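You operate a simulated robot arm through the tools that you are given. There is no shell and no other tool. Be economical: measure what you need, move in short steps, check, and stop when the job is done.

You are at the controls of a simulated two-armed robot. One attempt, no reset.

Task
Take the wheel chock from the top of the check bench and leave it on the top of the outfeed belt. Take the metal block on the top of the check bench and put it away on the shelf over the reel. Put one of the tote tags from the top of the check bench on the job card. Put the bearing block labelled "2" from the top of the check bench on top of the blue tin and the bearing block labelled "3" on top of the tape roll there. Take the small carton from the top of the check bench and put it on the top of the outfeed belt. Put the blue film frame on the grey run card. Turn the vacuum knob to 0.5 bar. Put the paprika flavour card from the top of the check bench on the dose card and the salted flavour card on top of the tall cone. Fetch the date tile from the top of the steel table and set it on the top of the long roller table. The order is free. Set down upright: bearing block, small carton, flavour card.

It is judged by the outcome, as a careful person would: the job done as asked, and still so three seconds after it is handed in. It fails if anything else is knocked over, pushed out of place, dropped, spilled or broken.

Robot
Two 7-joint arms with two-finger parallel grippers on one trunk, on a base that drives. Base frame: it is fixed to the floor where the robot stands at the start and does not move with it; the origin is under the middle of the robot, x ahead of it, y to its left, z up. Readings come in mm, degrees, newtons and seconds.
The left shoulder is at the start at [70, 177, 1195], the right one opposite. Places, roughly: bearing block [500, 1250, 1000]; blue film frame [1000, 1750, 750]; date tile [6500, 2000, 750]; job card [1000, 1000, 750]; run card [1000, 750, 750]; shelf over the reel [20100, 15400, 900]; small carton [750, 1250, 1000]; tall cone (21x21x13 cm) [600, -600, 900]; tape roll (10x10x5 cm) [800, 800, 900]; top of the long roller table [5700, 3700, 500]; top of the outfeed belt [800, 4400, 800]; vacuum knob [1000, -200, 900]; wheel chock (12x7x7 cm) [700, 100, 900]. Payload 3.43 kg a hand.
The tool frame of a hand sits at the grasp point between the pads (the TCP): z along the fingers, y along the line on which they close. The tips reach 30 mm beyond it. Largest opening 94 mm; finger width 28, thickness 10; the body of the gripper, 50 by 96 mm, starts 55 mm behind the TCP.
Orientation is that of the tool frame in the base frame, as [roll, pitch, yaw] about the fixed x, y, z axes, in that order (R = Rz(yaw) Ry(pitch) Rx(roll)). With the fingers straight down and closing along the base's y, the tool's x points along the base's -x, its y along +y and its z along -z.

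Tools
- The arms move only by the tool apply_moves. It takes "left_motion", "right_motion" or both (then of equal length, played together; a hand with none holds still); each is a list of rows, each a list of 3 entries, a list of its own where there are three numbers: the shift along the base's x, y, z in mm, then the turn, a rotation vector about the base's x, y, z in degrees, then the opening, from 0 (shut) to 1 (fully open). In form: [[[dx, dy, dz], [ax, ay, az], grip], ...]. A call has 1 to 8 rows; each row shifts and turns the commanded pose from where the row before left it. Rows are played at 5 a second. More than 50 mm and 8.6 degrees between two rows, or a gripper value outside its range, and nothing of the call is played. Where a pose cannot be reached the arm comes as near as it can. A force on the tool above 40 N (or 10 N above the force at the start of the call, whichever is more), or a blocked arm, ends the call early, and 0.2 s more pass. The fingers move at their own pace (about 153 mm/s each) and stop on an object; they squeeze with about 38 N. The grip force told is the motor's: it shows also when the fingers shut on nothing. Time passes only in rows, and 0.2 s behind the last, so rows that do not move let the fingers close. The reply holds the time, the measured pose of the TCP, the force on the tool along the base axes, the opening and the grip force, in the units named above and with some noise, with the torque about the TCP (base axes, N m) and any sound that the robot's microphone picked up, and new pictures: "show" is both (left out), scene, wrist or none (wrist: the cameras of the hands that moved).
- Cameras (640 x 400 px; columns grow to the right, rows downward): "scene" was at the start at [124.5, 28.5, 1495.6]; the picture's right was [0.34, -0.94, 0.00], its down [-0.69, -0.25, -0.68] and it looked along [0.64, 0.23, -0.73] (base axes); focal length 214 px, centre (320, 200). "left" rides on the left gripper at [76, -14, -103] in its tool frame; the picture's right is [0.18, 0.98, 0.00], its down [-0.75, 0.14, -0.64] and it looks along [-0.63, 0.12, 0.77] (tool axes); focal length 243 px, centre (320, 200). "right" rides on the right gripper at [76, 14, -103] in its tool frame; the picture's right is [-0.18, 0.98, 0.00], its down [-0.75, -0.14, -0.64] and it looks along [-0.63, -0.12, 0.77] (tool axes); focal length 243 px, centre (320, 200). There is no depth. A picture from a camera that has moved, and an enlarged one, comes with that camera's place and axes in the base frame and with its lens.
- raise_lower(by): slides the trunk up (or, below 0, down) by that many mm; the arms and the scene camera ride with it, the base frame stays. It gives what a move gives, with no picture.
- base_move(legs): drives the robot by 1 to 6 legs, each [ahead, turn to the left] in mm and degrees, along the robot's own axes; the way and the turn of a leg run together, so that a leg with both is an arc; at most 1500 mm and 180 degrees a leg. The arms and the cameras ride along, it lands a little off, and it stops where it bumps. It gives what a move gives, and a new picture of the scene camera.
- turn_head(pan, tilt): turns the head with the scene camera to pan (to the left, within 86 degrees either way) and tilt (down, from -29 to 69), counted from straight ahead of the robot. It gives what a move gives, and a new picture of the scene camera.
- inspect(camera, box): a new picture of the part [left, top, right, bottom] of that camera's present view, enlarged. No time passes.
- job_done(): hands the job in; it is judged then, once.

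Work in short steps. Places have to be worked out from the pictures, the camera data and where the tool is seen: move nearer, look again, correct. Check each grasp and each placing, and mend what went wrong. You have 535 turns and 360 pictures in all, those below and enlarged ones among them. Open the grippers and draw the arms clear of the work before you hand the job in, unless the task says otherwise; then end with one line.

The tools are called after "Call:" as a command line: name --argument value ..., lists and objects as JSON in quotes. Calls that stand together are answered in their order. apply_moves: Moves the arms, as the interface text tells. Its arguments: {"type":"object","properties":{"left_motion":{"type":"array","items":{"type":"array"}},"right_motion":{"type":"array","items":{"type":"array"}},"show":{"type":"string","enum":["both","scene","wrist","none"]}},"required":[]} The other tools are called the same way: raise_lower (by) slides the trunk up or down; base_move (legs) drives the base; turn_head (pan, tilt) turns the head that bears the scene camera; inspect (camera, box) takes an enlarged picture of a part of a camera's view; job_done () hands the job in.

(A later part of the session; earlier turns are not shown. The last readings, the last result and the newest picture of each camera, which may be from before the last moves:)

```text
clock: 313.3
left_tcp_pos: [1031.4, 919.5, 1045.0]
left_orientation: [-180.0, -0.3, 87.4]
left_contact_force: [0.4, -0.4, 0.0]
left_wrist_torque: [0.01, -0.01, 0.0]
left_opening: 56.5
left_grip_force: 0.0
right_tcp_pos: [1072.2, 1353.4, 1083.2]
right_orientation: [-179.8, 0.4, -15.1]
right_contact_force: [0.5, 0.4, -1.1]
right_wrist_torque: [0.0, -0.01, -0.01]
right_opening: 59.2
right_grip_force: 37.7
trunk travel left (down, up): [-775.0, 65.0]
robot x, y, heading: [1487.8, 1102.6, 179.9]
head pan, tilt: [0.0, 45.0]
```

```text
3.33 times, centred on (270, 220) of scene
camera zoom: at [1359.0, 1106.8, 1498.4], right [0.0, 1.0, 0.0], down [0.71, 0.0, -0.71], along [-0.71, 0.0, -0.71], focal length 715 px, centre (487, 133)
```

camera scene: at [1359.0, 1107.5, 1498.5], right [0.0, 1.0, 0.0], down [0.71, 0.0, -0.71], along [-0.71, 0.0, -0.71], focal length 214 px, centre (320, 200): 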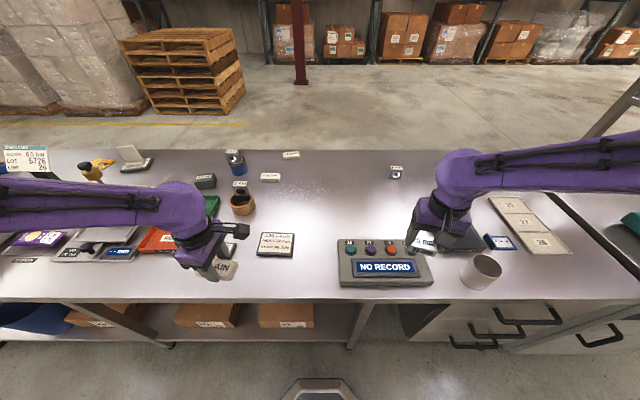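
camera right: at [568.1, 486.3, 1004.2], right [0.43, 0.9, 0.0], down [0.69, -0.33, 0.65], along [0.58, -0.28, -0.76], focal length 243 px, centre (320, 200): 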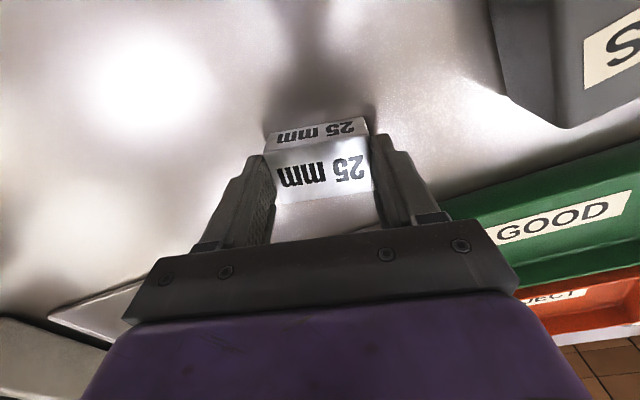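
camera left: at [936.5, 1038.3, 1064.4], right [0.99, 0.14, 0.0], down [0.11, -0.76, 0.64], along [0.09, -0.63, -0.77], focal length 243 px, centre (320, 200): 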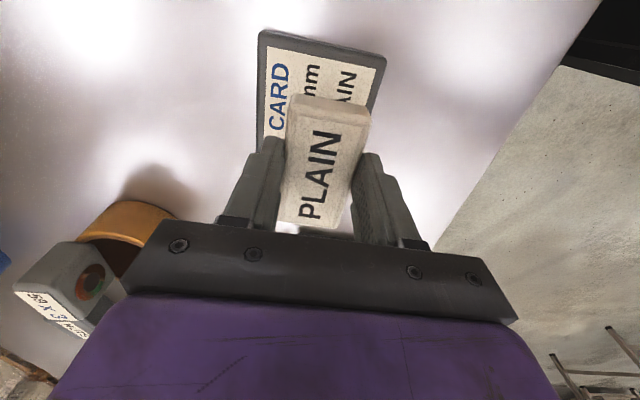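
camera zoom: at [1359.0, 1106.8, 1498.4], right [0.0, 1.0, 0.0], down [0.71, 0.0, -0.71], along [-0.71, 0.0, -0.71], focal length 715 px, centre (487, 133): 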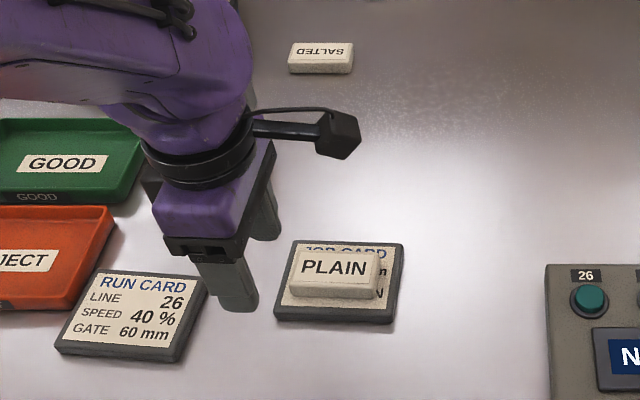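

The tag lies on the job card. Next the blue film frame near [940, 1724]: I shift along the bench to bring it under the left hand.

Call:
apply_moves --left_motion '[[[40, -20, 0], [0, 0, 0], 0.6], [[40, -20, 10], [0, 0, 0], 0.6]]' --show "none"

Call:
base_move --legs '[[-180, 0], [0, -90], [780, 0], [0, 90], [160, 0]]'

Call:
inspect --camera "scene" --box '[200, 160, 420, 300]'

```text
clock: 313.9
left_tcp_pos: [1112.2, 881.0, 1053.0]
left_orientation: [179.8, -0.3, 87.5]
left_contact_force: [-0.2, -1.9, -0.5]
left_wrist_torque: [0.1, -0.02, -0.01]
left_opening: 56.5
left_grip_force: 0.0
right_tcp_pos: [1074.6, 1350.3, 1084.8]
right_orientation: [-179.8, 0.5, -15.1]
right_contact_force: [0.6, 0.6, -1.7]
right_wrist_torque: [-0.02, -0.02, 0.02]
right_opening: 59.3
right_grip_force: 37.7
trunk travel left (down, up): [-775.0, 65.0]
robot x, y, heading: [1488.9, 1107.9, 179.9]
head pan, tilt: [0.0, 45.0]
```

```text
clock: 327.8
left_tcp_pos: [1126.5, 1674.0, 1054.5]
left_orientation: [-179.8, -0.1, 85.8]
left_contact_force: [-0.1, 0.5, 0.6]
left_wrist_torque: [-0.03, -0.01, -0.04]
left_opening: 56.4
left_grip_force: 0.1
right_tcp_pos: [1101.9, 2145.1, 1083.6]
right_orientation: [-179.9, 0.4, -16.8]
right_contact_force: [0.6, -0.6, -1.2]
right_wrist_torque: [0.02, -0.04, -0.02]
right_opening: 59.2
right_grip_force: 38.4
trunk travel left (down, up): [-775.0, 65.0]
robot x, y, heading: [1510.9, 1894.0, 178.0]
head pan, tilt: [0.0, 45.0]
camera scene: at [1381.0, 1893.6, 1498.5], right [0.03, 1.0, 0.0], down [0.71, -0.02, -0.71], along [-0.71, 0.02, -0.71], focal length 214 px, centre (320, 200)
```

scene: 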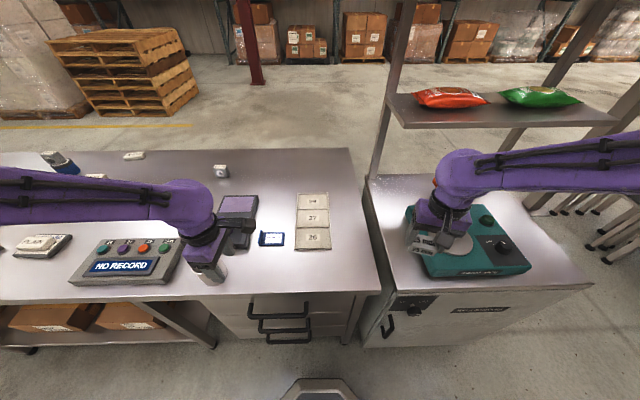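

```text
2.86 times, centred on (310, 230) of scene
camera zoom: at [1381.0, 1893.6, 1498.5], right [0.03, 1.0, 0.0], down [0.71, -0.02, -0.71], along [-0.71, 0.02, -0.71], focal length 613 px, centre (349, 114)
```

zoom: 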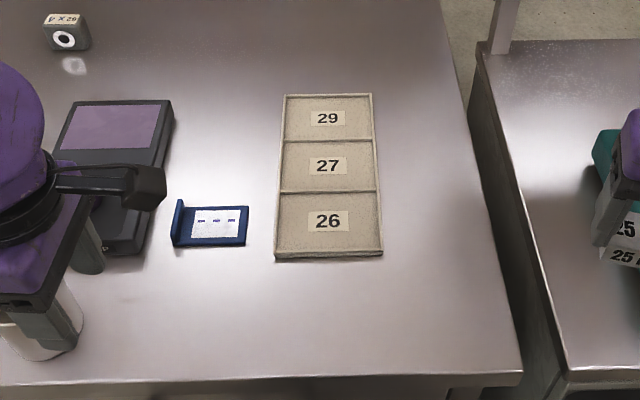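

The film frame is a flat blue plate with an upright tab on its −y end, ≈[944, 1740]. I turn the left hand so it closes along y and look closer.

Call:
apply_moves --left_motion '[[[-8, 5, 0], [0, 0, -7.9], 0.6], [[-8, 5, 0], [0, 0, -7.9], 0.6], [[-8, 5, 0], [0, 0, -7.9], 0.6], [[-8, 5, 0], [0, 0, -7.9], 0.6], [[-8, 5, 0], [0, 0, -7.9], 0.6], [[-8, 5, 0], [0, 0, -7.9], 0.6], [[-8, 5, 0], [0, 0, -7.9], 0.6], [[-8, 5, 0], [0, 0, -7.9], 0.6]]' --show "none"

Call:
apply_moves --left_motion '[[[-8, 5, 0], [0, 0, -7.6], 0.6], [[-8, 5, -10], [0, 0, -7.6], 0.6], [[-8, 0, -10], [0, 0, -7.6], 0.6], [[0, 0, 0], [0, 0, 0], 0.6]]'

Call:
inspect --camera "left" --box '[220, 60, 420, 220]'

```text
clock: 329.6
left_tcp_pos: [1060.3, 1715.2, 1053.6]
left_orientation: [179.9, -0.1, 22.4]
left_contact_force: [0.4, -1.0, -0.4]
left_wrist_torque: [0.04, 0.0, -0.02]
left_opening: 56.4
left_grip_force: 0.1
right_tcp_pos: [1100.5, 2147.7, 1083.2]
right_orientation: [-179.9, 0.1, -16.8]
right_contact_force: [0.0, -0.3, -1.5]
right_wrist_torque: [0.0, -0.04, 0.0]
right_opening: 59.3
right_grip_force: 38.2
trunk travel left (down, up): [-775.0, 65.0]
robot x, y, heading: [1514.1, 1892.1, 178.2]
head pan, tilt: [0.0, 45.0]
```

```text
clock: 330.6
left_tcp_pos: [1035.4, 1724.2, 1033.4]
left_orientation: [179.9, 0.0, -0.5]
left_contact_force: [-0.1, 0.1, -0.2]
left_wrist_torque: [0.01, 0.0, 0.01]
left_opening: 56.4
left_grip_force: 0.0
right_tcp_pos: [1100.2, 2147.2, 1083.5]
right_orientation: [-179.9, 0.3, -16.8]
right_contact_force: [-0.5, -0.1, -0.3]
right_wrist_torque: [0.03, 0.0, -0.01]
right_opening: 59.5
right_grip_force: 38.6
trunk travel left (down, up): [-775.0, 65.0]
robot x, y, heading: [1511.4, 1886.9, 178.3]
head pan, tilt: [0.0, 45.0]
camera scene: at [1378.5, 1893.6, 1498.3], right [0.03, 1.0, 0.0], down [0.71, -0.02, -0.71], along [-0.71, 0.02, -0.71], focal length 214 px, centre (320, 200)
camera left: at [1110.9, 1738.3, 1136.7], right [0.18, -0.98, 0.0], down [-0.76, -0.14, 0.64], along [-0.63, -0.11, -0.77], focal length 243 px, centre (320, 200)
```

scene: 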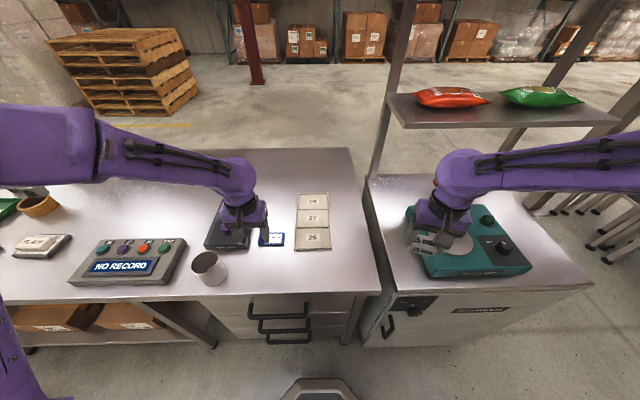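
left: 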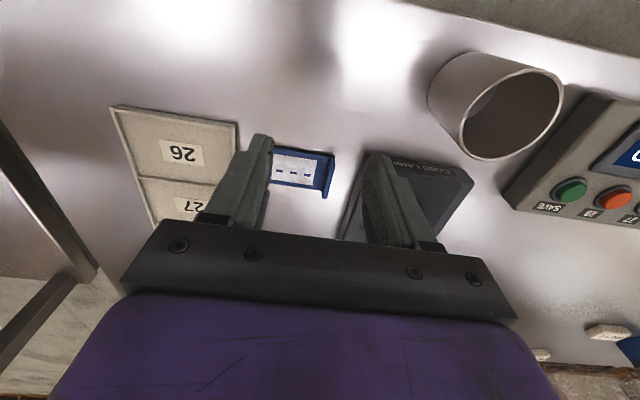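

```text
2.50 times, centred on (320, 140) of left
camera zoom: at [1110.9, 1738.3, 1136.7], right [0.18, -0.98, 0.0], down [-0.76, -0.14, 0.64], along [-0.63, -0.11, -0.77], focal length 606 px, centre (320, 350)
```

zoom: 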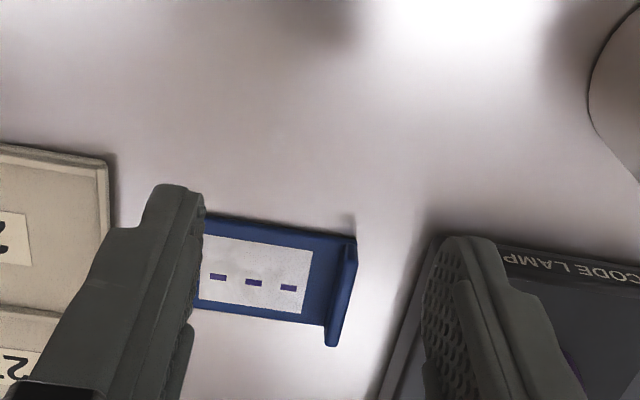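

The tab runs along x ≈ 922–982 at y ≈ 1700. I move over it with a small opening and check.

Call:
apply_moves --left_motion '[[[-42, -12, 0], [0, 0, 0], 0.35], [[-41, -12, 0], [0, 0, 0], 0.35], [[0, 0, -40], [0, 0, 0], 0.35], [[0, 0, -38], [0, 0, 0], 0.35], [[0, 0, 0], [0, 0, 0], 0.35]]' --show "wrist"

Call:
inspect --camera "left" --box '[240, 60, 400, 220]'

```text
clock: 331.8
left_tcp_pos: [953.6, 1701.1, 956.8]
left_orientation: [180.0, -0.2, -0.3]
left_contact_force: [0.8, 0.4, -0.1]
left_wrist_torque: [-0.02, 0.01, 0.03]
left_opening: 33.1
left_grip_force: 0.2
right_tcp_pos: [1101.1, 2145.5, 1082.9]
right_orientation: [-179.9, 0.4, -16.8]
right_contact_force: [0.9, -1.0, -2.2]
right_wrist_torque: [0.02, 0.03, -0.05]
right_opening: 59.4
right_grip_force: 38.3
trunk travel left (down, up): [-775.0, 65.0]
robot x, y, heading: [1508.6, 1887.4, 178.4]
head pan, tilt: [0.0, 45.0]
camera left: at [1028.0, 1715.3, 1058.9], right [0.18, -0.98, 0.0], down [-0.76, -0.14, 0.64], along [-0.63, -0.12, -0.77], focal length 243 px, centre (320, 200)
```

left: 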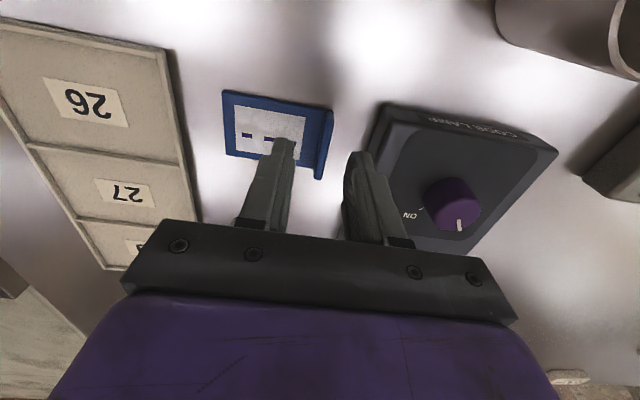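

```text
2.50 times, centred on (320, 140) of left
camera zoom: at [1028.0, 1715.3, 1058.9], right [0.18, -0.98, 0.0], down [-0.76, -0.14, 0.64], along [-0.63, -0.12, -0.77], focal length 606 px, centre (320, 350)
```

zoom: 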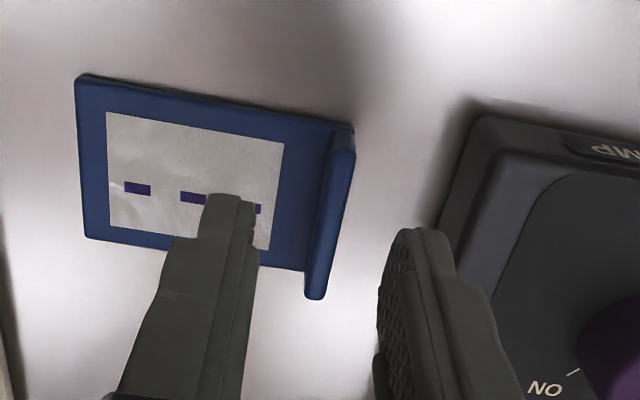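

The tab is at y ≈ 1697, low (top ≈ 885). I shift slightly and descend carefully.

Call:
apply_moves --left_motion '[[[-9, -4, -25], [0, 0, 0], 0.3], [[0, 0, -20], [0, 0, 0], 0.3], [[0, 0, 0], [0, 0, 0], 0.3]]' --show "none"

Call:
inspect --camera "left" --box '[240, 60, 400, 220]'

```text
clock: 332.6
left_tcp_pos: [944.5, 1697.0, 911.5]
left_orientation: [180.0, -0.1, -0.2]
left_contact_force: [-0.1, 0.3, 0.0]
left_wrist_torque: [0.0, -0.01, -0.02]
left_opening: 28.3
left_grip_force: 0.1
right_tcp_pos: [1101.7, 2147.9, 1083.2]
right_orientation: [-179.9, 0.3, -16.8]
right_contact_force: [0.2, 0.8, -2.6]
right_wrist_torque: [-0.01, -0.03, 0.0]
right_opening: 59.3
right_grip_force: 37.8
trunk travel left (down, up): [-775.0, 65.0]
robot x, y, heading: [1513.8, 1889.6, 178.2]
head pan, tilt: [0.0, 45.0]
```

```text
2.50 times, centred on (320, 140) of left
camera zoom: at [1019.1, 1710.8, 1013.8], right [0.18, -0.98, 0.0], down [-0.76, -0.14, 0.64], along [-0.63, -0.12, -0.77], focal length 606 px, centre (320, 350)
```

zoom: 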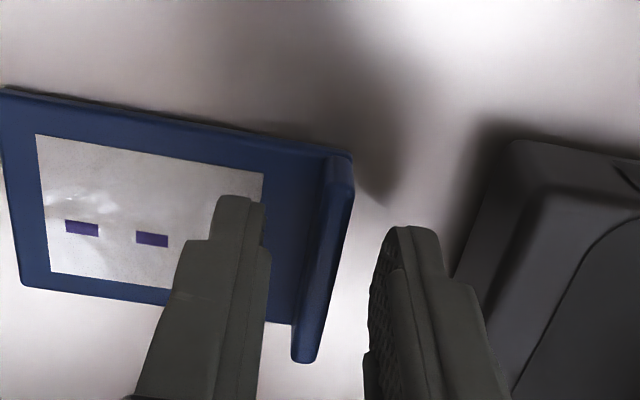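

Tab between the fingers. Down 4 mm more, close.

Call:
apply_moves --left_motion '[[[0, 0, -4], [0, 0, 0], 0.3], [[0, 0, -2], [0, 0, 0], 0.3], [[0, 0, 0], [0, 0, 0], 0], [[0, 0, 0], [0, 0, 0], 0], [[0, 0, 0], [0, 0, 0], 0]]' --show "none"

Call:
inspect --camera "left" --box '[240, 60, 400, 220]'

```text
clock: 333.8
left_tcp_pos: [944.3, 1696.5, 904.1]
left_orientation: [180.0, -0.2, -0.3]
left_contact_force: [0.6, 0.1, 0.2]
left_wrist_torque: [-0.04, 0.02, 0.02]
left_opening: 6.8
left_grip_force: 38.2
right_tcp_pos: [1099.9, 2146.0, 1082.7]
right_orientation: [-180.0, 0.3, -16.7]
right_contact_force: [0.0, -0.2, -1.6]
right_wrist_torque: [-0.01, 0.0, -0.03]
right_opening: 59.4
right_grip_force: 37.6
trunk travel left (down, up): [-775.0, 65.0]
robot x, y, heading: [1511.4, 1886.1, 178.4]
head pan, tilt: [0.0, 45.0]
```

```text
2.50 times, centred on (320, 140) of left
camera zoom: at [1018.5, 1710.7, 1007.5], right [0.18, -0.98, 0.0], down [-0.76, -0.14, 0.64], along [-0.63, -0.12, -0.77], focal length 606 px, centre (320, 350)
```

zoom: 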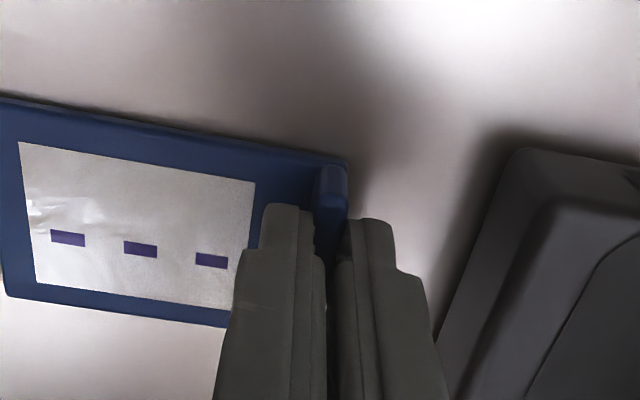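

Gripped the 7 mm tab. Lift and check.

Call:
apply_moves --left_motion '[[[0, 0, 15], [0, 0, 0], 0], [[0, 0, 30], [0, 0, 0], 0], [[0, 0, 40], [0, 0, 0], 0], [[0, 0, 0], [0, 0, 0], 0]]' --show "wrist"

Call:
inspect --camera "scene" --box '[200, 180, 340, 290]'

```text
clock: 334.8
left_tcp_pos: [942.6, 1696.4, 989.3]
left_orientation: [180.0, -0.2, -0.3]
left_contact_force: [0.2, -0.1, -0.7]
left_wrist_torque: [-0.06, -0.02, -0.03]
left_opening: 6.5
left_grip_force: 38.3
right_tcp_pos: [1100.5, 2146.7, 1083.4]
right_orientation: [-179.8, 0.2, -16.9]
right_contact_force: [1.3, -0.3, -1.9]
right_wrist_torque: [-0.03, -0.04, 0.01]
right_opening: 59.2
right_grip_force: 38.2
trunk travel left (down, up): [-775.0, 65.0]
robot x, y, heading: [1510.3, 1887.2, 178.1]
head pan, tilt: [0.0, 45.0]
camera left: at [1018.0, 1710.1, 1092.6], right [0.18, -0.98, 0.0], down [-0.76, -0.14, 0.64], along [-0.63, -0.12, -0.77], focal length 243 px, centre (320, 200)
```

left: 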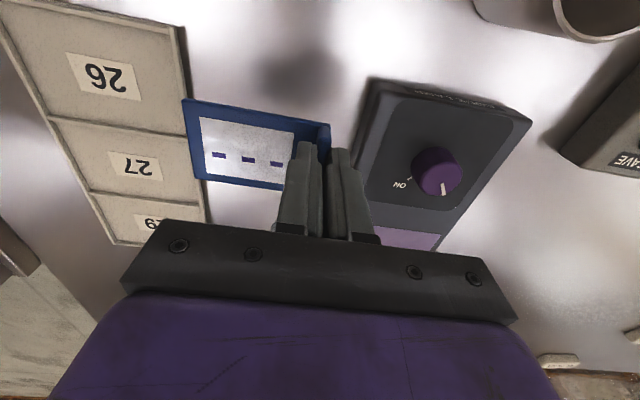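

```text
3.64 times, centred on (270, 235) of scene
camera zoom: at [1377.3, 1893.4, 1498.1], right [0.03, 1.0, 0.0], down [0.71, -0.02, -0.71], along [-0.71, 0.02, -0.71], focal length 780 px, centre (502, 73)
```

zoom: 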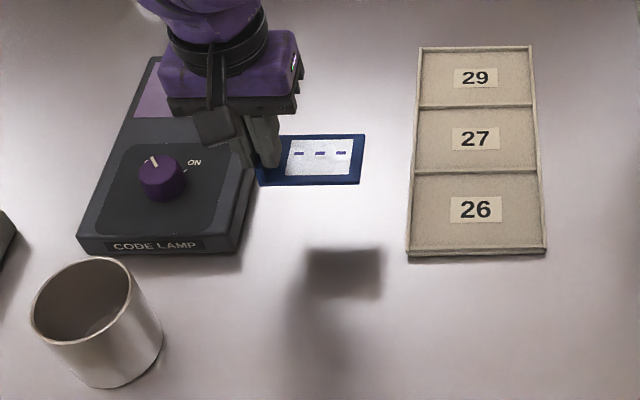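

Held nicely. I tuck it, and move to the run card (≈[988, 766]).

Call:
apply_moves --left_motion '[[[0, 0, 45], [0, 0, 0], 0], [[30, 0, 30], [0, 0, 0], 0], [[45, 0, 0], [0, 0, 0], 0], [[45, 0, 0], [0, 0, 0], 0], [[45, -10, 0], [0, 0, 0], 0]]' --show "none"

Call:
base_move --legs '[[-170, 0], [0, 91], [990, 0], [0, -89.5], [150, 0]]'

Call:
inspect --camera "scene" --box '[180, 170, 360, 290]'

```text
clock: 336.0
left_tcp_pos: [1111.7, 1685.3, 1065.3]
left_orientation: [-179.9, 0.0, -0.3]
left_contact_force: [-0.2, -0.3, -0.3]
left_wrist_torque: [0.01, 0.01, 0.04]
left_opening: 6.8
left_grip_force: 37.2
right_tcp_pos: [1103.1, 2145.2, 1082.8]
right_orientation: [-179.9, 0.4, -16.8]
right_contact_force: [0.4, 0.1, -1.3]
right_wrist_torque: [0.03, -0.01, 0.03]
right_opening: 59.3
right_grip_force: 38.2
trunk travel left (down, up): [-775.0, 65.0]
robot x, y, heading: [1511.1, 1888.8, 178.3]
head pan, tilt: [0.0, 45.0]
```

```text
clock: 350.9
left_tcp_pos: [1117.7, 675.9, 1066.4]
left_orientation: [-179.9, 0.0, 0.6]
left_contact_force: [0.5, 0.2, -0.1]
left_wrist_torque: [-0.01, -0.01, -0.01]
left_opening: 6.9
left_grip_force: 38.0
right_tcp_pos: [1101.6, 1136.2, 1084.8]
right_orientation: [-179.9, 0.3, -15.8]
right_contact_force: [0.1, 0.6, -1.6]
right_wrist_torque: [0.03, 0.0, 0.03]
right_opening: 59.4
right_grip_force: 37.5
trunk travel left (down, up): [-775.0, 65.0]
robot x, y, heading: [1513.8, 886.7, 179.0]
head pan, tilt: [0.0, 45.0]
camera scene: at [1383.4, 887.2, 1498.5], right [0.01, 1.0, 0.0], down [0.71, -0.01, -0.71], along [-0.71, 0.01, -0.71], focal length 214 px, centre (320, 200)
```

scene: 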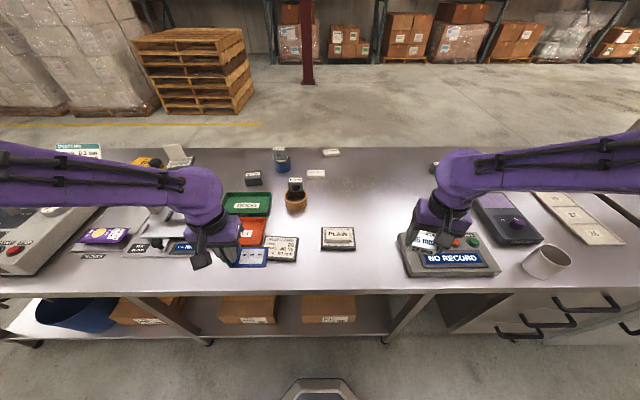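

```text
3.33 times, centred on (270, 230) of scene
camera zoom: at [1383.4, 887.2, 1498.5], right [0.01, 1.0, 0.0], down [0.71, -0.01, -0.71], along [-0.71, 0.01, -0.71], focal length 715 px, centre (487, 100)
```

zoom: 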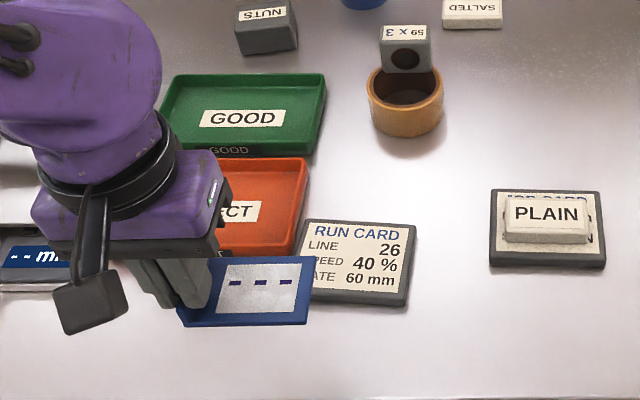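

Run card centre ≈ [988, 761]. To clear the tray wall I aim the frame's centre a little off: TCP [998, 727].

Call:
apply_moves --left_motion '[[[-40, 17, 0], [0, 0, -2.3], 0], [[-40, 17, 0], [0, 0, -2.3], 0], [[-40, 17, 0], [0, 0, 0], 0], [[0, 0, -45], [0, 0, 0], 0], [[0, 0, -45], [0, 0, 0], 0], [[0, 0, 0], [0, 0, 0], 0]]' --show "wrist"

Call:
inspect --camera "scene" --box '[180, 170, 360, 290]'

```text
clock: 352.3
left_tcp_pos: [994.2, 728.4, 973.9]
left_orientation: [-180.0, -0.1, -4.1]
left_contact_force: [-0.5, 0.5, 0.3]
left_wrist_torque: [0.01, 0.0, -0.02]
left_opening: 6.8
left_grip_force: 37.6
right_tcp_pos: [1100.0, 1135.4, 1083.6]
right_orientation: [-179.9, 0.2, -15.9]
right_contact_force: [1.0, -0.8, -0.9]
right_wrist_torque: [-0.02, -0.03, 0.0]
right_opening: 59.3
right_grip_force: 38.3
trunk travel left (down, up): [-775.0, 65.0]
robot x, y, heading: [1514.7, 886.8, 179.1]
head pan, tilt: [0.0, 45.0]
camera left: at [1070.2, 737.1, 1077.9], right [0.12, -0.99, 0.0], down [-0.76, -0.09, 0.64], along [-0.64, -0.07, -0.77], focal length 243 px, centre (320, 200)
```

left: 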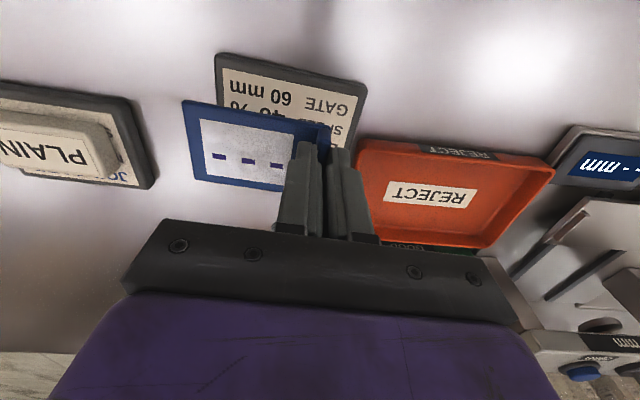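

```text
3.33 times, centred on (270, 230) of scene
camera zoom: at [1381.0, 887.6, 1498.3], right [0.01, 1.0, 0.0], down [0.71, -0.01, -0.71], along [-0.71, 0.01, -0.71], focal length 715 px, centre (487, 100)
```

zoom: 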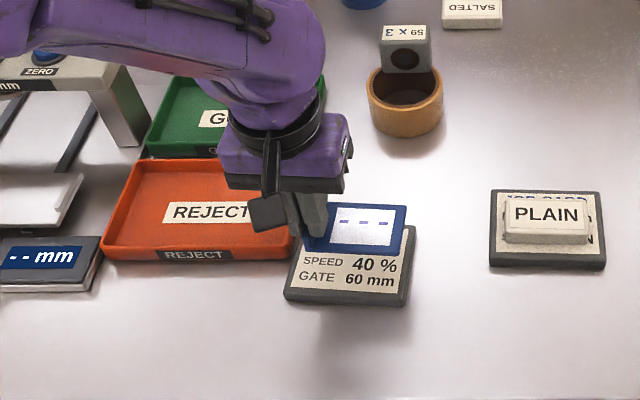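

The card spans y 697–807, x 935–1026. I shift (−6, −8) and lower.

Call:
apply_moves --left_motion '[[[-6, -8, -20], [0, 0, 0], 0], [[0, 0, -30], [0, 0, 0], 0], [[0, 0, 0], [0, 0, 0], 0]]' --show "wrist"

Call:
inspect --camera "scene" --box '[220, 190, 340, 270]'

```text
clock: 353.1
left_tcp_pos: [989.5, 719.5, 925.6]
left_orientation: [180.0, -0.2, -4.1]
left_contact_force: [-0.6, -0.8, -0.1]
left_wrist_torque: [0.04, -0.02, 0.01]
left_opening: 6.7
left_grip_force: 38.3
right_tcp_pos: [1100.2, 1137.0, 1083.5]
right_orientation: [-179.9, 0.2, -15.9]
right_contact_force: [0.2, -0.3, -1.9]
right_wrist_torque: [0.02, 0.0, 0.02]
right_opening: 59.4
right_grip_force: 38.1
trunk travel left (down, up): [-775.0, 65.0]
robot x, y, heading: [1515.2, 885.2, 179.2]
head pan, tilt: [0.0, 45.0]
camera left: at [1064.8, 728.2, 1028.0], right [0.12, -0.99, 0.0], down [-0.76, -0.09, 0.64], along [-0.64, -0.07, -0.77], focal length 243 px, centre (320, 200)
```

left: 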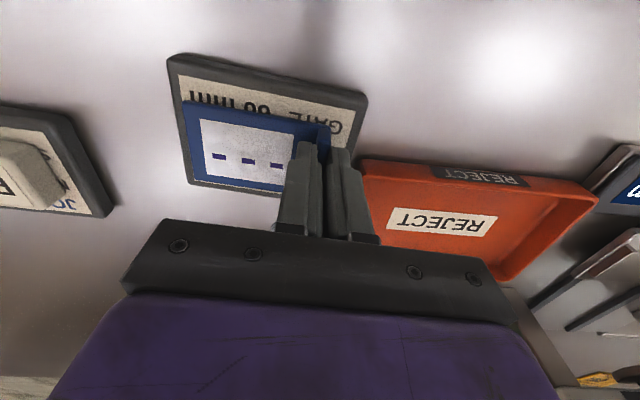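

```text
5.00 times, centred on (280, 230) of scene
camera zoom: at [1381.5, 887.6, 1498.3], right [0.01, 1.0, 0.0], down [0.71, -0.01, -0.71], along [-0.71, 0.01, -0.71], focal length 1072 px, centre (520, 50)
```

zoom: 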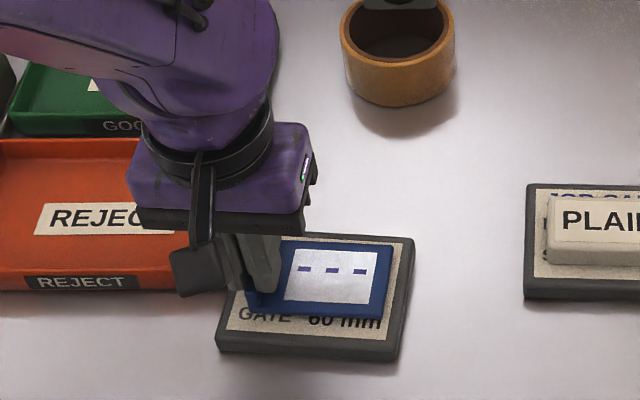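

Well placed over the card. Lower to contact and release.

Call:
apply_moves --left_motion '[[[2, 0, -5], [0, 0, 0], 0], [[0, 0, -3], [0, 0, 0], 0], [[0, 0, -2], [0, 0, 0], 0], [[0, 0, 0], [0, 0, 0], 0]]' --show "none"

```text
clock: 354.1
left_tcp_pos: [991.6, 718.3, 917.2]
left_orientation: [179.9, 0.2, -3.9]
left_contact_force: [-6.2, -4.5, 30.8]
left_wrist_torque: [-0.04, 0.23, 0.06]
left_opening: 6.7
left_grip_force: 38.2
right_tcp_pos: [1100.4, 1136.7, 1083.0]
right_orientation: [-179.9, 0.3, -15.9]
right_contact_force: [0.2, -0.7, -1.3]
right_wrist_torque: [0.02, -0.04, -0.02]
right_opening: 58.9
right_grip_force: 37.7
trunk travel left (down, up): [-775.0, 65.0]
robot x, y, heading: [1509.7, 883.6, 179.1]
head pan, tilt: [0.0, 45.0]
```

Call:
apply_moves --left_motion '[[[0, 0, 3], [0, 0, 0], 0], [[0, 0, 0], [0, 0, 0], 0.13], [[0, 0, 0], [0, 0, 0], 0.13], [[0, 0, 15], [0, 0, 0], 0.13], [[0, 0, 30], [0, 0, 0], 0.13], [[0, 0, 45], [0, 0, 0], 0.13], [[30, 0, 40], [0, 0, 0], 0.13], [[45, 0, 0], [0, 0, 0], 0.13]]' --show "wrist"

Call:
inspect --camera "scene" --box '[200, 170, 360, 270]'

```text
clock: 355.9
left_tcp_pos: [1067.5, 718.0, 1049.4]
left_orientation: [179.9, -0.1, -4.0]
left_contact_force: [-0.3, 0.2, 0.9]
left_wrist_torque: [-0.01, 0.07, -0.02]
left_opening: 12.1
left_grip_force: 0.1
right_tcp_pos: [1101.2, 1135.1, 1083.8]
right_orientation: [-179.9, 0.4, -15.9]
right_contact_force: [0.6, 0.2, -0.6]
right_wrist_torque: [0.03, 0.01, 0.01]
right_opening: 59.4
right_grip_force: 38.2
trunk travel left (down, up): [-775.0, 65.0]
robot x, y, heading: [1512.4, 886.0, 179.2]
head pan, tilt: [0.0, 45.0]
camera left: at [1143.3, 727.7, 1152.7], right [0.12, -0.99, 0.0], down [-0.76, -0.09, 0.64], along [-0.64, -0.07, -0.77], focal length 243 px, centre (320, 200)
```

left: 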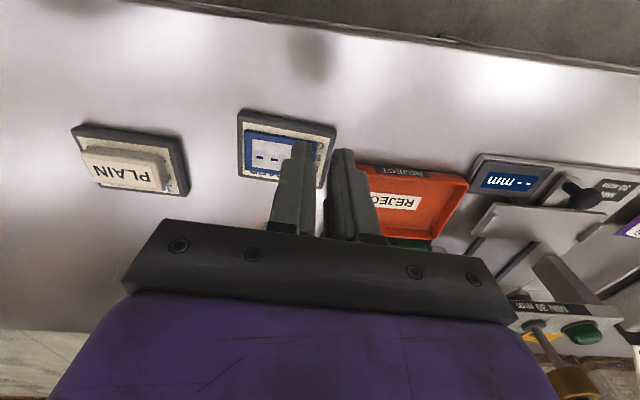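

```text
4.00 times, centred on (280, 220) of scene
camera zoom: at [1383.3, 887.3, 1498.5], right [0.01, 1.0, 0.0], down [0.71, -0.01, -0.71], along [-0.71, 0.01, -0.71], focal length 858 px, centre (480, 120)
```

zoom: 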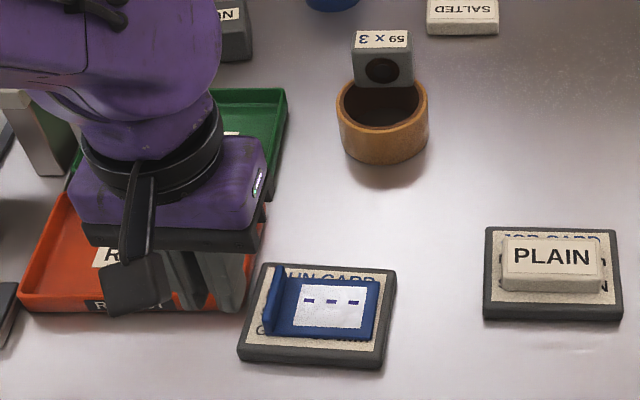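

The film frame lies on the run card. Next the vacuum knob: I move along to y ≈ −10.

Call:
apply_moves --left_motion '[[[40, -20, 0], [0, 0, 0], 0.3], [[30, -20, 10], [0, 0, 0], 0.3]]' --show "none"

Call:
base_move --legs '[[-170, 0], [0, 90.5], [890, 0], [0, -90], [150, 0]]'

Call:
inspect --camera "scene" --box '[180, 140, 360, 270]'

```text
clock: 356.5
left_tcp_pos: [1138.1, 675.5, 1059.8]
left_orientation: [-179.8, 0.0, -4.0]
left_contact_force: [0.3, 0.5, 0.7]
left_wrist_torque: [0.06, 0.02, 0.01]
left_opening: 28.3
left_grip_force: 0.1
right_tcp_pos: [1101.3, 1131.3, 1084.8]
right_orientation: [-179.7, 0.4, -15.9]
right_contact_force: [-0.6, 0.4, -2.3]
right_wrist_torque: [0.03, 0.0, 0.03]
right_opening: 59.3
right_grip_force: 37.8
trunk travel left (down, up): [-775.0, 65.0]
robot x, y, heading: [1511.7, 884.5, 179.4]
head pan, tilt: [0.0, 45.0]
```

```text
clock: 370.9
left_tcp_pos: [1156.0, -213.8, 1058.9]
left_orientation: [-180.0, 0.1, -3.6]
left_contact_force: [0.4, -0.3, -0.9]
left_wrist_torque: [0.0, 0.01, 0.01]
left_opening: 28.0
left_grip_force: 0.0
right_tcp_pos: [1116.5, 243.4, 1083.7]
right_orientation: [-179.8, 0.4, -15.3]
right_contact_force: [0.7, 0.0, -1.3]
right_wrist_torque: [0.0, -0.02, -0.01]
right_opening: 59.3
right_grip_force: 38.1
trunk travel left (down, up): [-775.0, 65.0]
robot x, y, heading: [1529.5, -3.2, 179.7]
head pan, tilt: [0.0, 45.0]
camera scene: at [1401.1, -3.5, 1498.5], right [0.01, 1.0, 0.0], down [0.71, 0.0, -0.71], along [-0.71, 0.0, -0.71], focal length 214 px, centre (320, 200)
```

scene: 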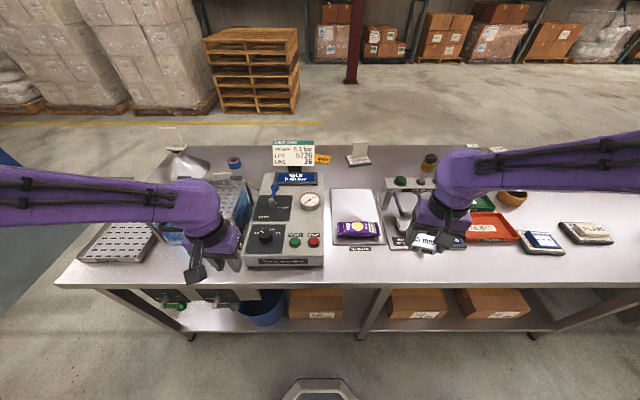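

```text
3.08 times, centred on (270, 205) of scene
camera zoom: at [1401.1, -3.5, 1498.5], right [0.01, 1.0, 0.0], down [0.71, 0.0, -0.71], along [-0.71, 0.0, -0.71], focal length 660 px, centre (474, 185)
```

zoom: 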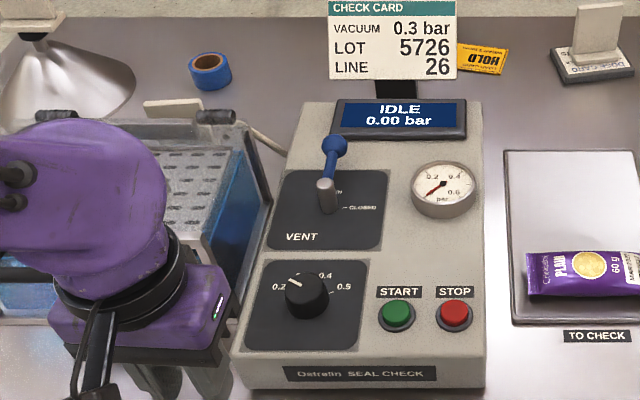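

Call:
inspect --camera "scene" --box '[240, 205, 310, 255]'

Call:
inspect --camera "left" --box '[180, 60, 460, 230]'

```text
8.00 times, centred on (275, 230) of scene
camera zoom: at [1401.1, -3.5, 1498.5], right [0.01, 1.0, 0.0], down [0.71, 0.0, -0.71], along [-0.71, 0.0, -0.71], focal length 1716 px, centre (680, -40)
```

zoom: 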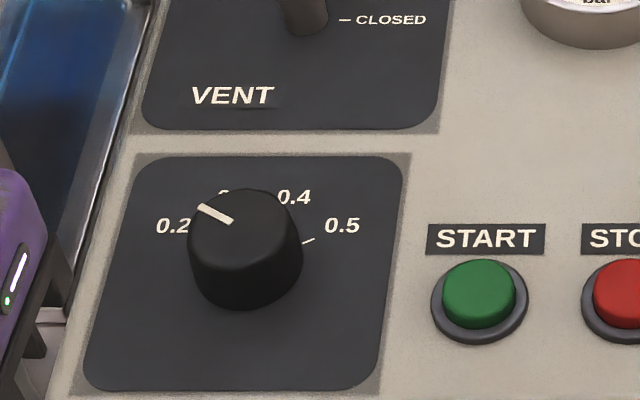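

```text
2.29 times, centred on (320, 145) of left
camera zoom: at [1232.1, -204.2, 1162.1], right [0.12, -0.99, 0.0], down [-0.76, -0.09, 0.64], along [-0.64, -0.08, -0.77], focal length 555 px, centre (320, 326)
```

zoom: 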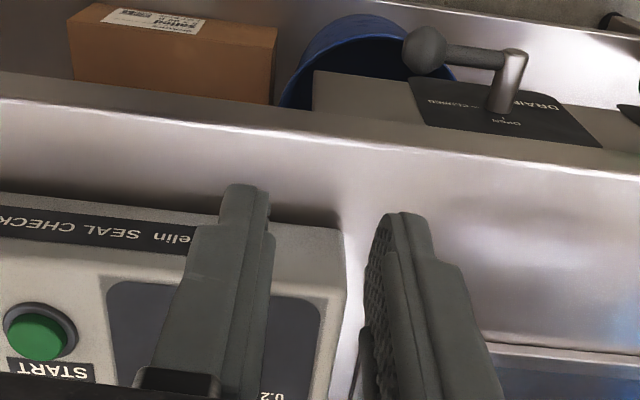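

The pointer is at 0.2; marks run 0.2 → 0.5 clockwise, about 124° apart. The knob is at ≈[1008, −173], panel z ≈ 938, 42 mm across, 25 tall. I pre-turn the left hand by +85° and go above it.

Call:
apply_moves --left_motion '[[[-13, 4, 0], [0, 0, 7.8], 0.7], [[-13, 4, 0], [0, 0, 7.8], 0.7], [[-13, 4, 0], [0, 0, 7.8], 0.7], [[-13, 4, 0], [0, 0, 7.8], 0.7], [[-13, 4, 0], [0, 0, 7.8], 0.7], [[-13, 4, 0], [0, 0, 7.8], 0.7], [[-13, 4, 0], [0, 0, 7.8], 0.7], [[-13, 4, 0], [0, 0, 7.8], 0.7]]' --show "none"

Call:
apply_moves --left_motion '[[[-13, 4, 0], [0, 0, 7.8], 0.7], [[-13, 4, 0], [0, 0, 7.8], 0.7], [[-13, 0, 0], [0, 0, 7.0], 0.7], [[0, 0, -20], [0, 0, 0], 0.7], [[0, 0, 0], [0, 0, 0], 0.7]]'

Call:
inspect --camera "left" --box '[220, 40, 420, 200]'

```text
clock: 372.7
left_tcp_pos: [1050.4, -181.1, 1058.4]
left_orientation: [179.9, -0.1, 59.0]
left_contact_force: [-0.5, 0.5, 0.4]
left_wrist_torque: [0.0, -0.03, 0.0]
left_opening: 65.7
left_grip_force: 0.1
right_tcp_pos: [1115.0, 242.2, 1083.5]
right_orientation: [-179.9, 0.2, -15.4]
right_contact_force: [0.2, -1.0, -2.3]
right_wrist_torque: [-0.02, 0.0, -0.03]
right_opening: 59.3
right_grip_force: 37.8
trunk travel left (down, up): [-775.0, 65.0]
robot x, y, heading: [1533.0, -6.1, 179.6]
head pan, tilt: [0.0, 45.0]
```

```text
clock: 373.9
left_tcp_pos: [1011.8, -174.1, 1038.7]
left_orientation: [179.9, -0.1, 81.4]
left_contact_force: [0.9, -0.4, 0.4]
left_wrist_torque: [-0.01, -0.03, 0.0]
left_opening: 65.8
left_grip_force: 0.0
right_tcp_pos: [1114.4, 243.0, 1083.6]
right_orientation: [-180.0, 0.4, -15.4]
right_contact_force: [-0.5, 0.3, -1.5]
right_wrist_torque: [0.02, -0.02, -0.04]
right_opening: 59.2
right_grip_force: 38.0
trunk travel left (down, up): [-775.0, 65.0]
robot x, y, heading: [1530.4, -4.4, 179.8]
head pan, tilt: [0.0, 45.0]
camera scene: at [1398.5, -3.1, 1498.3], right [0.01, 1.0, 0.0], down [0.71, 0.0, -0.71], along [-0.71, 0.0, -0.71], focal length 214 px, centre (320, 200)
camera left: at [1007.3, -96.5, 1141.7], right [1.0, 0.04, 0.0], down [0.03, -0.77, 0.64], along [0.02, -0.64, -0.77], focal length 243 px, centre (320, 200)
```

scene: 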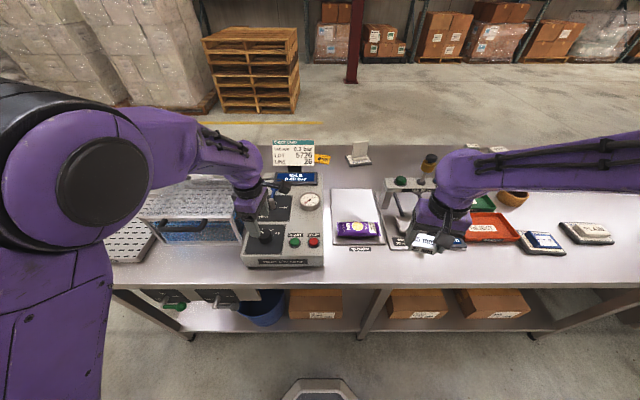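
left: 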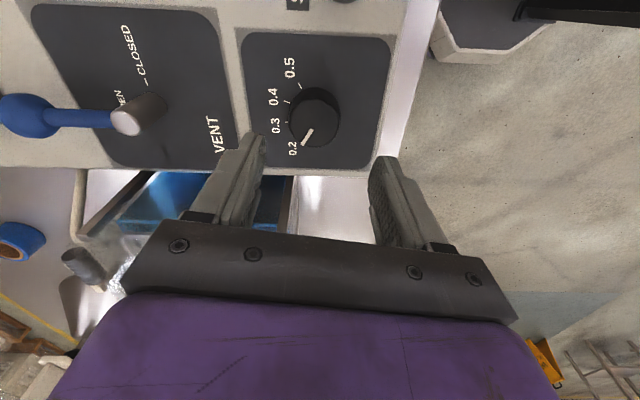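

```text
2.50 times, centred on (320, 120) of left
camera zoom: at [1007.3, -96.5, 1141.7], right [1.0, 0.04, 0.0], down [0.03, -0.77, 0.64], along [0.02, -0.64, -0.77], focal length 606 px, centre (320, 400)
```

zoom: 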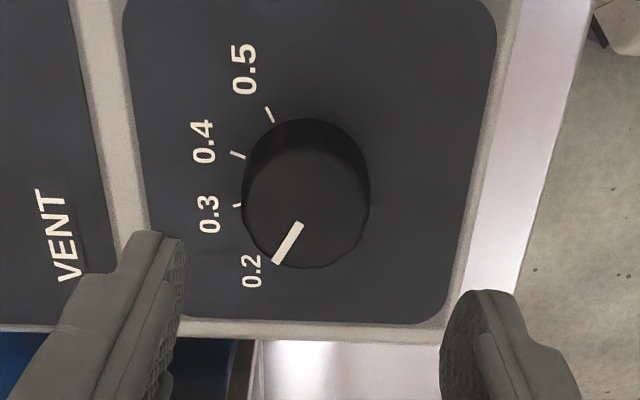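

Tick fitting puts the knob axis at [1008, −173]; 0.2→0.5 is about 108° clockwise. I descend around the knob and grip it.

Call:
apply_moves --left_motion '[[[-3.5, 1, -30], [0, 0, 0], 0.7], [[0, 0, -30], [0, 0, 0], 0.7], [[0, 0, -4], [0, 0, 0], 0.7], [[0, 0, 0], [0, 0, 0], 0], [[0, 0, 0], [0, 0, 0], 0], [[0, 0, 0], [0, 0, 0], 0]]' --show "wrist"

```text
clock: 375.3
left_tcp_pos: [1006.9, -171.8, 973.7]
left_orientation: [-180.0, -0.2, 81.5]
left_contact_force: [-4.4, 0.3, 1.6]
left_wrist_torque: [-0.08, 0.46, -0.01]
left_opening: 40.8
left_grip_force: 45.1
right_tcp_pos: [1114.2, 243.5, 1083.7]
right_orientation: [-179.9, 0.2, -15.4]
right_contact_force: [0.0, -0.1, -1.5]
right_wrist_torque: [0.05, -0.03, 0.0]
right_opening: 59.3
right_grip_force: 38.2
trunk travel left (down, up): [-775.0, 65.0]
robot x, y, heading: [1527.3, -6.2, 179.6]
head pan, tilt: [0.0, 45.0]
camera left: at [1002.9, -94.9, 1077.0], right [1.0, 0.04, 0.0], down [0.03, -0.77, 0.64], along [0.02, -0.64, -0.77], focal length 243 px, centre (320, 200)
```

left: 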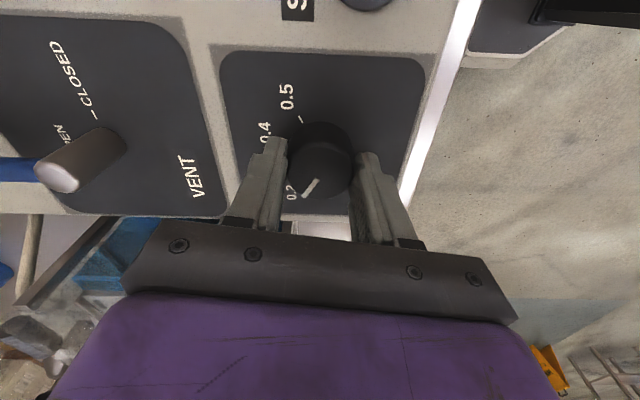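

Gripped. I turn clockwise in steps.

Call:
apply_moves --left_motion '[[[0, 0, 0], [0, 0, -6], 0], [[0, 0, 0], [0, 0, -8], 0], [[0, 0, 0], [0, 0, -8], 0], [[0, 0, 0], [0, 0, -8], 0], [[0, 0, 0], [0, 0, -8], 0], [[0, 0, 0], [0, 0, 0], 0]]' --show "wrist"

```text
clock: 376.7
left_tcp_pos: [1007.8, -172.2, 974.0]
left_orientation: [179.8, -0.3, 43.3]
left_contact_force: [-7.0, 1.2, 0.4]
left_wrist_torque: [-0.16, 0.46, -0.02]
left_opening: 40.6
left_grip_force: 45.2
right_tcp_pos: [1114.6, 244.0, 1082.3]
right_orientation: [-179.9, 0.3, -15.4]
right_contact_force: [-0.5, 0.2, -1.9]
right_wrist_torque: [-0.02, 0.01, 0.01]
right_opening: 59.4
right_grip_force: 37.9
trunk travel left (down, up): [-775.0, 65.0]
robot x, y, heading: [1526.0, -5.1, 179.6]
head pan, tilt: [0.0, 45.0]
camera left: at [1051.0, -109.6, 1077.1], right [0.81, -0.59, 0.0], down [-0.45, -0.62, 0.64], along [-0.38, -0.52, -0.77], focal length 243 px, centre (320, 200)
```

left: 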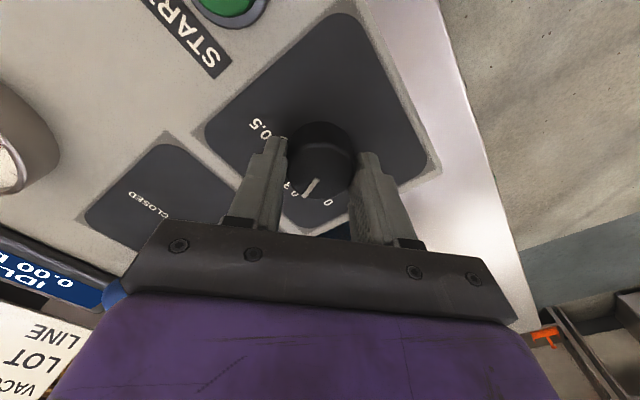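

It turns with the hand (38° so far). Continue.

Call:
apply_moves --left_motion '[[[0, 0, 0], [0, 0, -8], 0], [[0, 0, 0], [0, 0, -8], 0], [[0, 0, 0], [0, 0, -8], 0], [[0, 0, 0], [0, 0, -8], 0], [[0, 0, 0], [0, 0, -8], 0], [[0, 0, 0], [0, 0, -8], 0], [[0, 0, 0], [0, 0, -8], 0], [[0, 0, 0], [0, 0, 0], 0]]' --show "wrist"

Call:
inspect --camera "left" --box '[220, 80, 420, 230]'

```text
clock: 378.5
left_tcp_pos: [1006.7, -171.5, 973.7]
left_orientation: [-180.0, -0.2, -12.6]
left_contact_force: [-7.4, 3.2, 0.2]
left_wrist_torque: [0.19, 0.67, 0.03]
left_opening: 40.9
left_grip_force: 44.8
right_tcp_pos: [1114.7, 244.5, 1082.0]
right_orientation: [-179.8, 0.2, -15.5]
right_contact_force: [0.2, -0.2, -1.7]
right_wrist_torque: [-0.01, -0.01, -0.01]
right_opening: 59.2
right_grip_force: 37.7
trunk travel left (down, up): [-775.0, 65.0]
robot x, y, heading: [1530.8, -6.2, 179.9]
head pan, tilt: [0.0, 45.0]
camera left: at [1082.8, -174.7, 1077.2], right [-0.04, -1.0, 0.0], down [-0.77, 0.03, 0.64], along [-0.64, 0.02, -0.77], focal length 243 px, centre (320, 200)
```

left: 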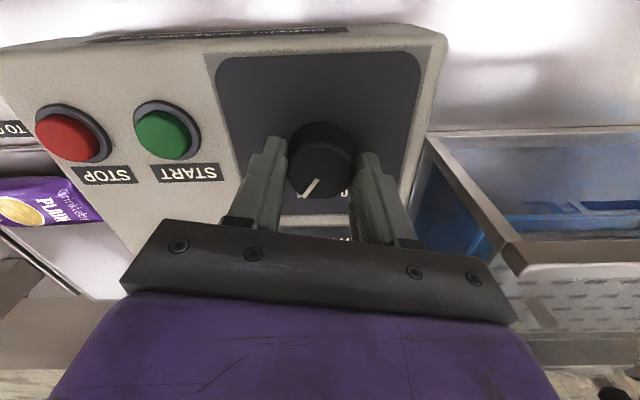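

```text
2.67 times, centred on (320, 155) of left
camera zoom: at [1082.8, -174.7, 1077.2], right [-0.04, -1.0, 0.0], down [-0.77, 0.03, 0.64], along [-0.64, 0.02, -0.77], focal length 647 px, centre (320, 320)
```

zoom: 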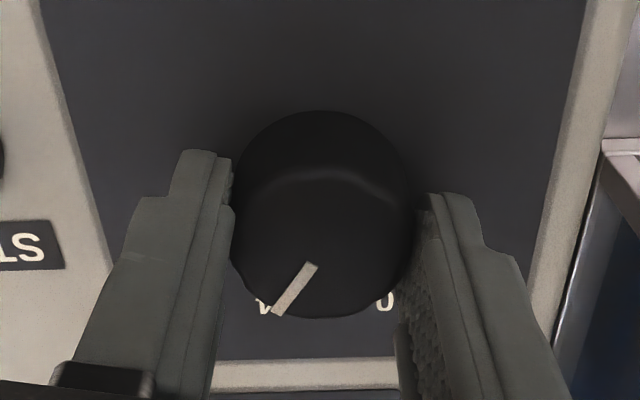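

Pointer now at about 56°, the 0.5 tick at about 32°. I turn 23° more, then release and look.

Call:
apply_moves --left_motion '[[[0, 0, 0], [0, 0, -8], 0], [[0, 0, 0], [0, 0, -8], 0], [[0, 0, 0], [0, 0, -7], 0], [[0, 0, 0], [0, 0, 0], 0], [[0, 0, 0], [0, 0, 0], 0.7], [[0, 0, 0], [0, 0, 0], 0.7], [[0, 0, 40], [0, 0, 0], 0.7], [[0, 0, 40], [0, 0, 0], 0.7]]' --show "wrist"

Call:
inspect --camera "left" --box '[220, 40, 420, 200]'

```text
clock: 380.3
left_tcp_pos: [1007.3, -173.4, 1055.1]
left_orientation: [180.0, -0.1, -35.5]
left_contact_force: [-0.1, -1.1, 0.7]
left_wrist_torque: [-0.01, 0.01, -0.01]
left_opening: 65.7
left_grip_force: 0.1
right_tcp_pos: [1117.1, 242.4, 1084.6]
right_orientation: [-179.9, 0.2, -15.4]
right_contact_force: [1.0, 0.0, -0.7]
right_wrist_torque: [0.01, 0.02, 0.01]
right_opening: 59.4
right_grip_force: 37.9
trunk travel left (down, up): [-775.0, 65.0]
robot x, y, heading: [1532.3, -7.4, 179.7]
head pan, tilt: [0.0, 45.0]
camera left: at [1077.4, -205.3, 1158.0], right [-0.42, -0.91, 0.0], down [-0.7, 0.32, 0.64], along [-0.58, 0.27, -0.77], focal length 243 px, centre (320, 200)
```

left: 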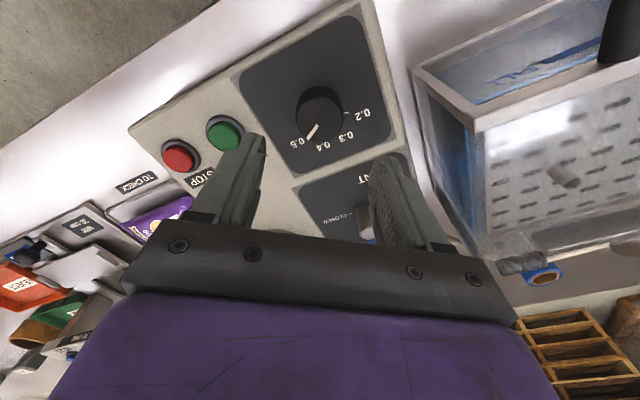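

```text
2.50 times, centred on (320, 120) of left
camera zoom: at [1077.4, -205.3, 1158.0], right [-0.42, -0.91, 0.0], down [-0.7, 0.32, 0.64], along [-0.58, 0.27, -0.77], focal length 606 px, centre (320, 400)
```

zoom: 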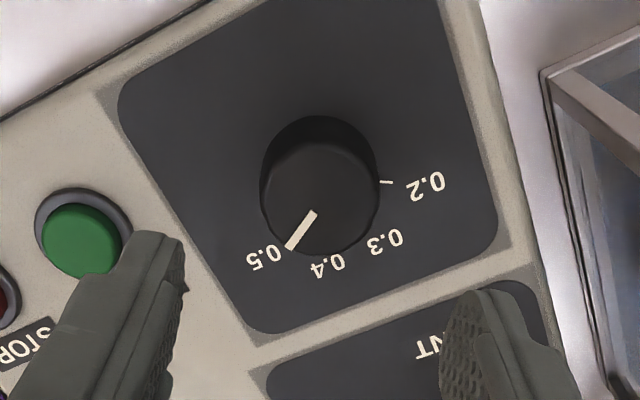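

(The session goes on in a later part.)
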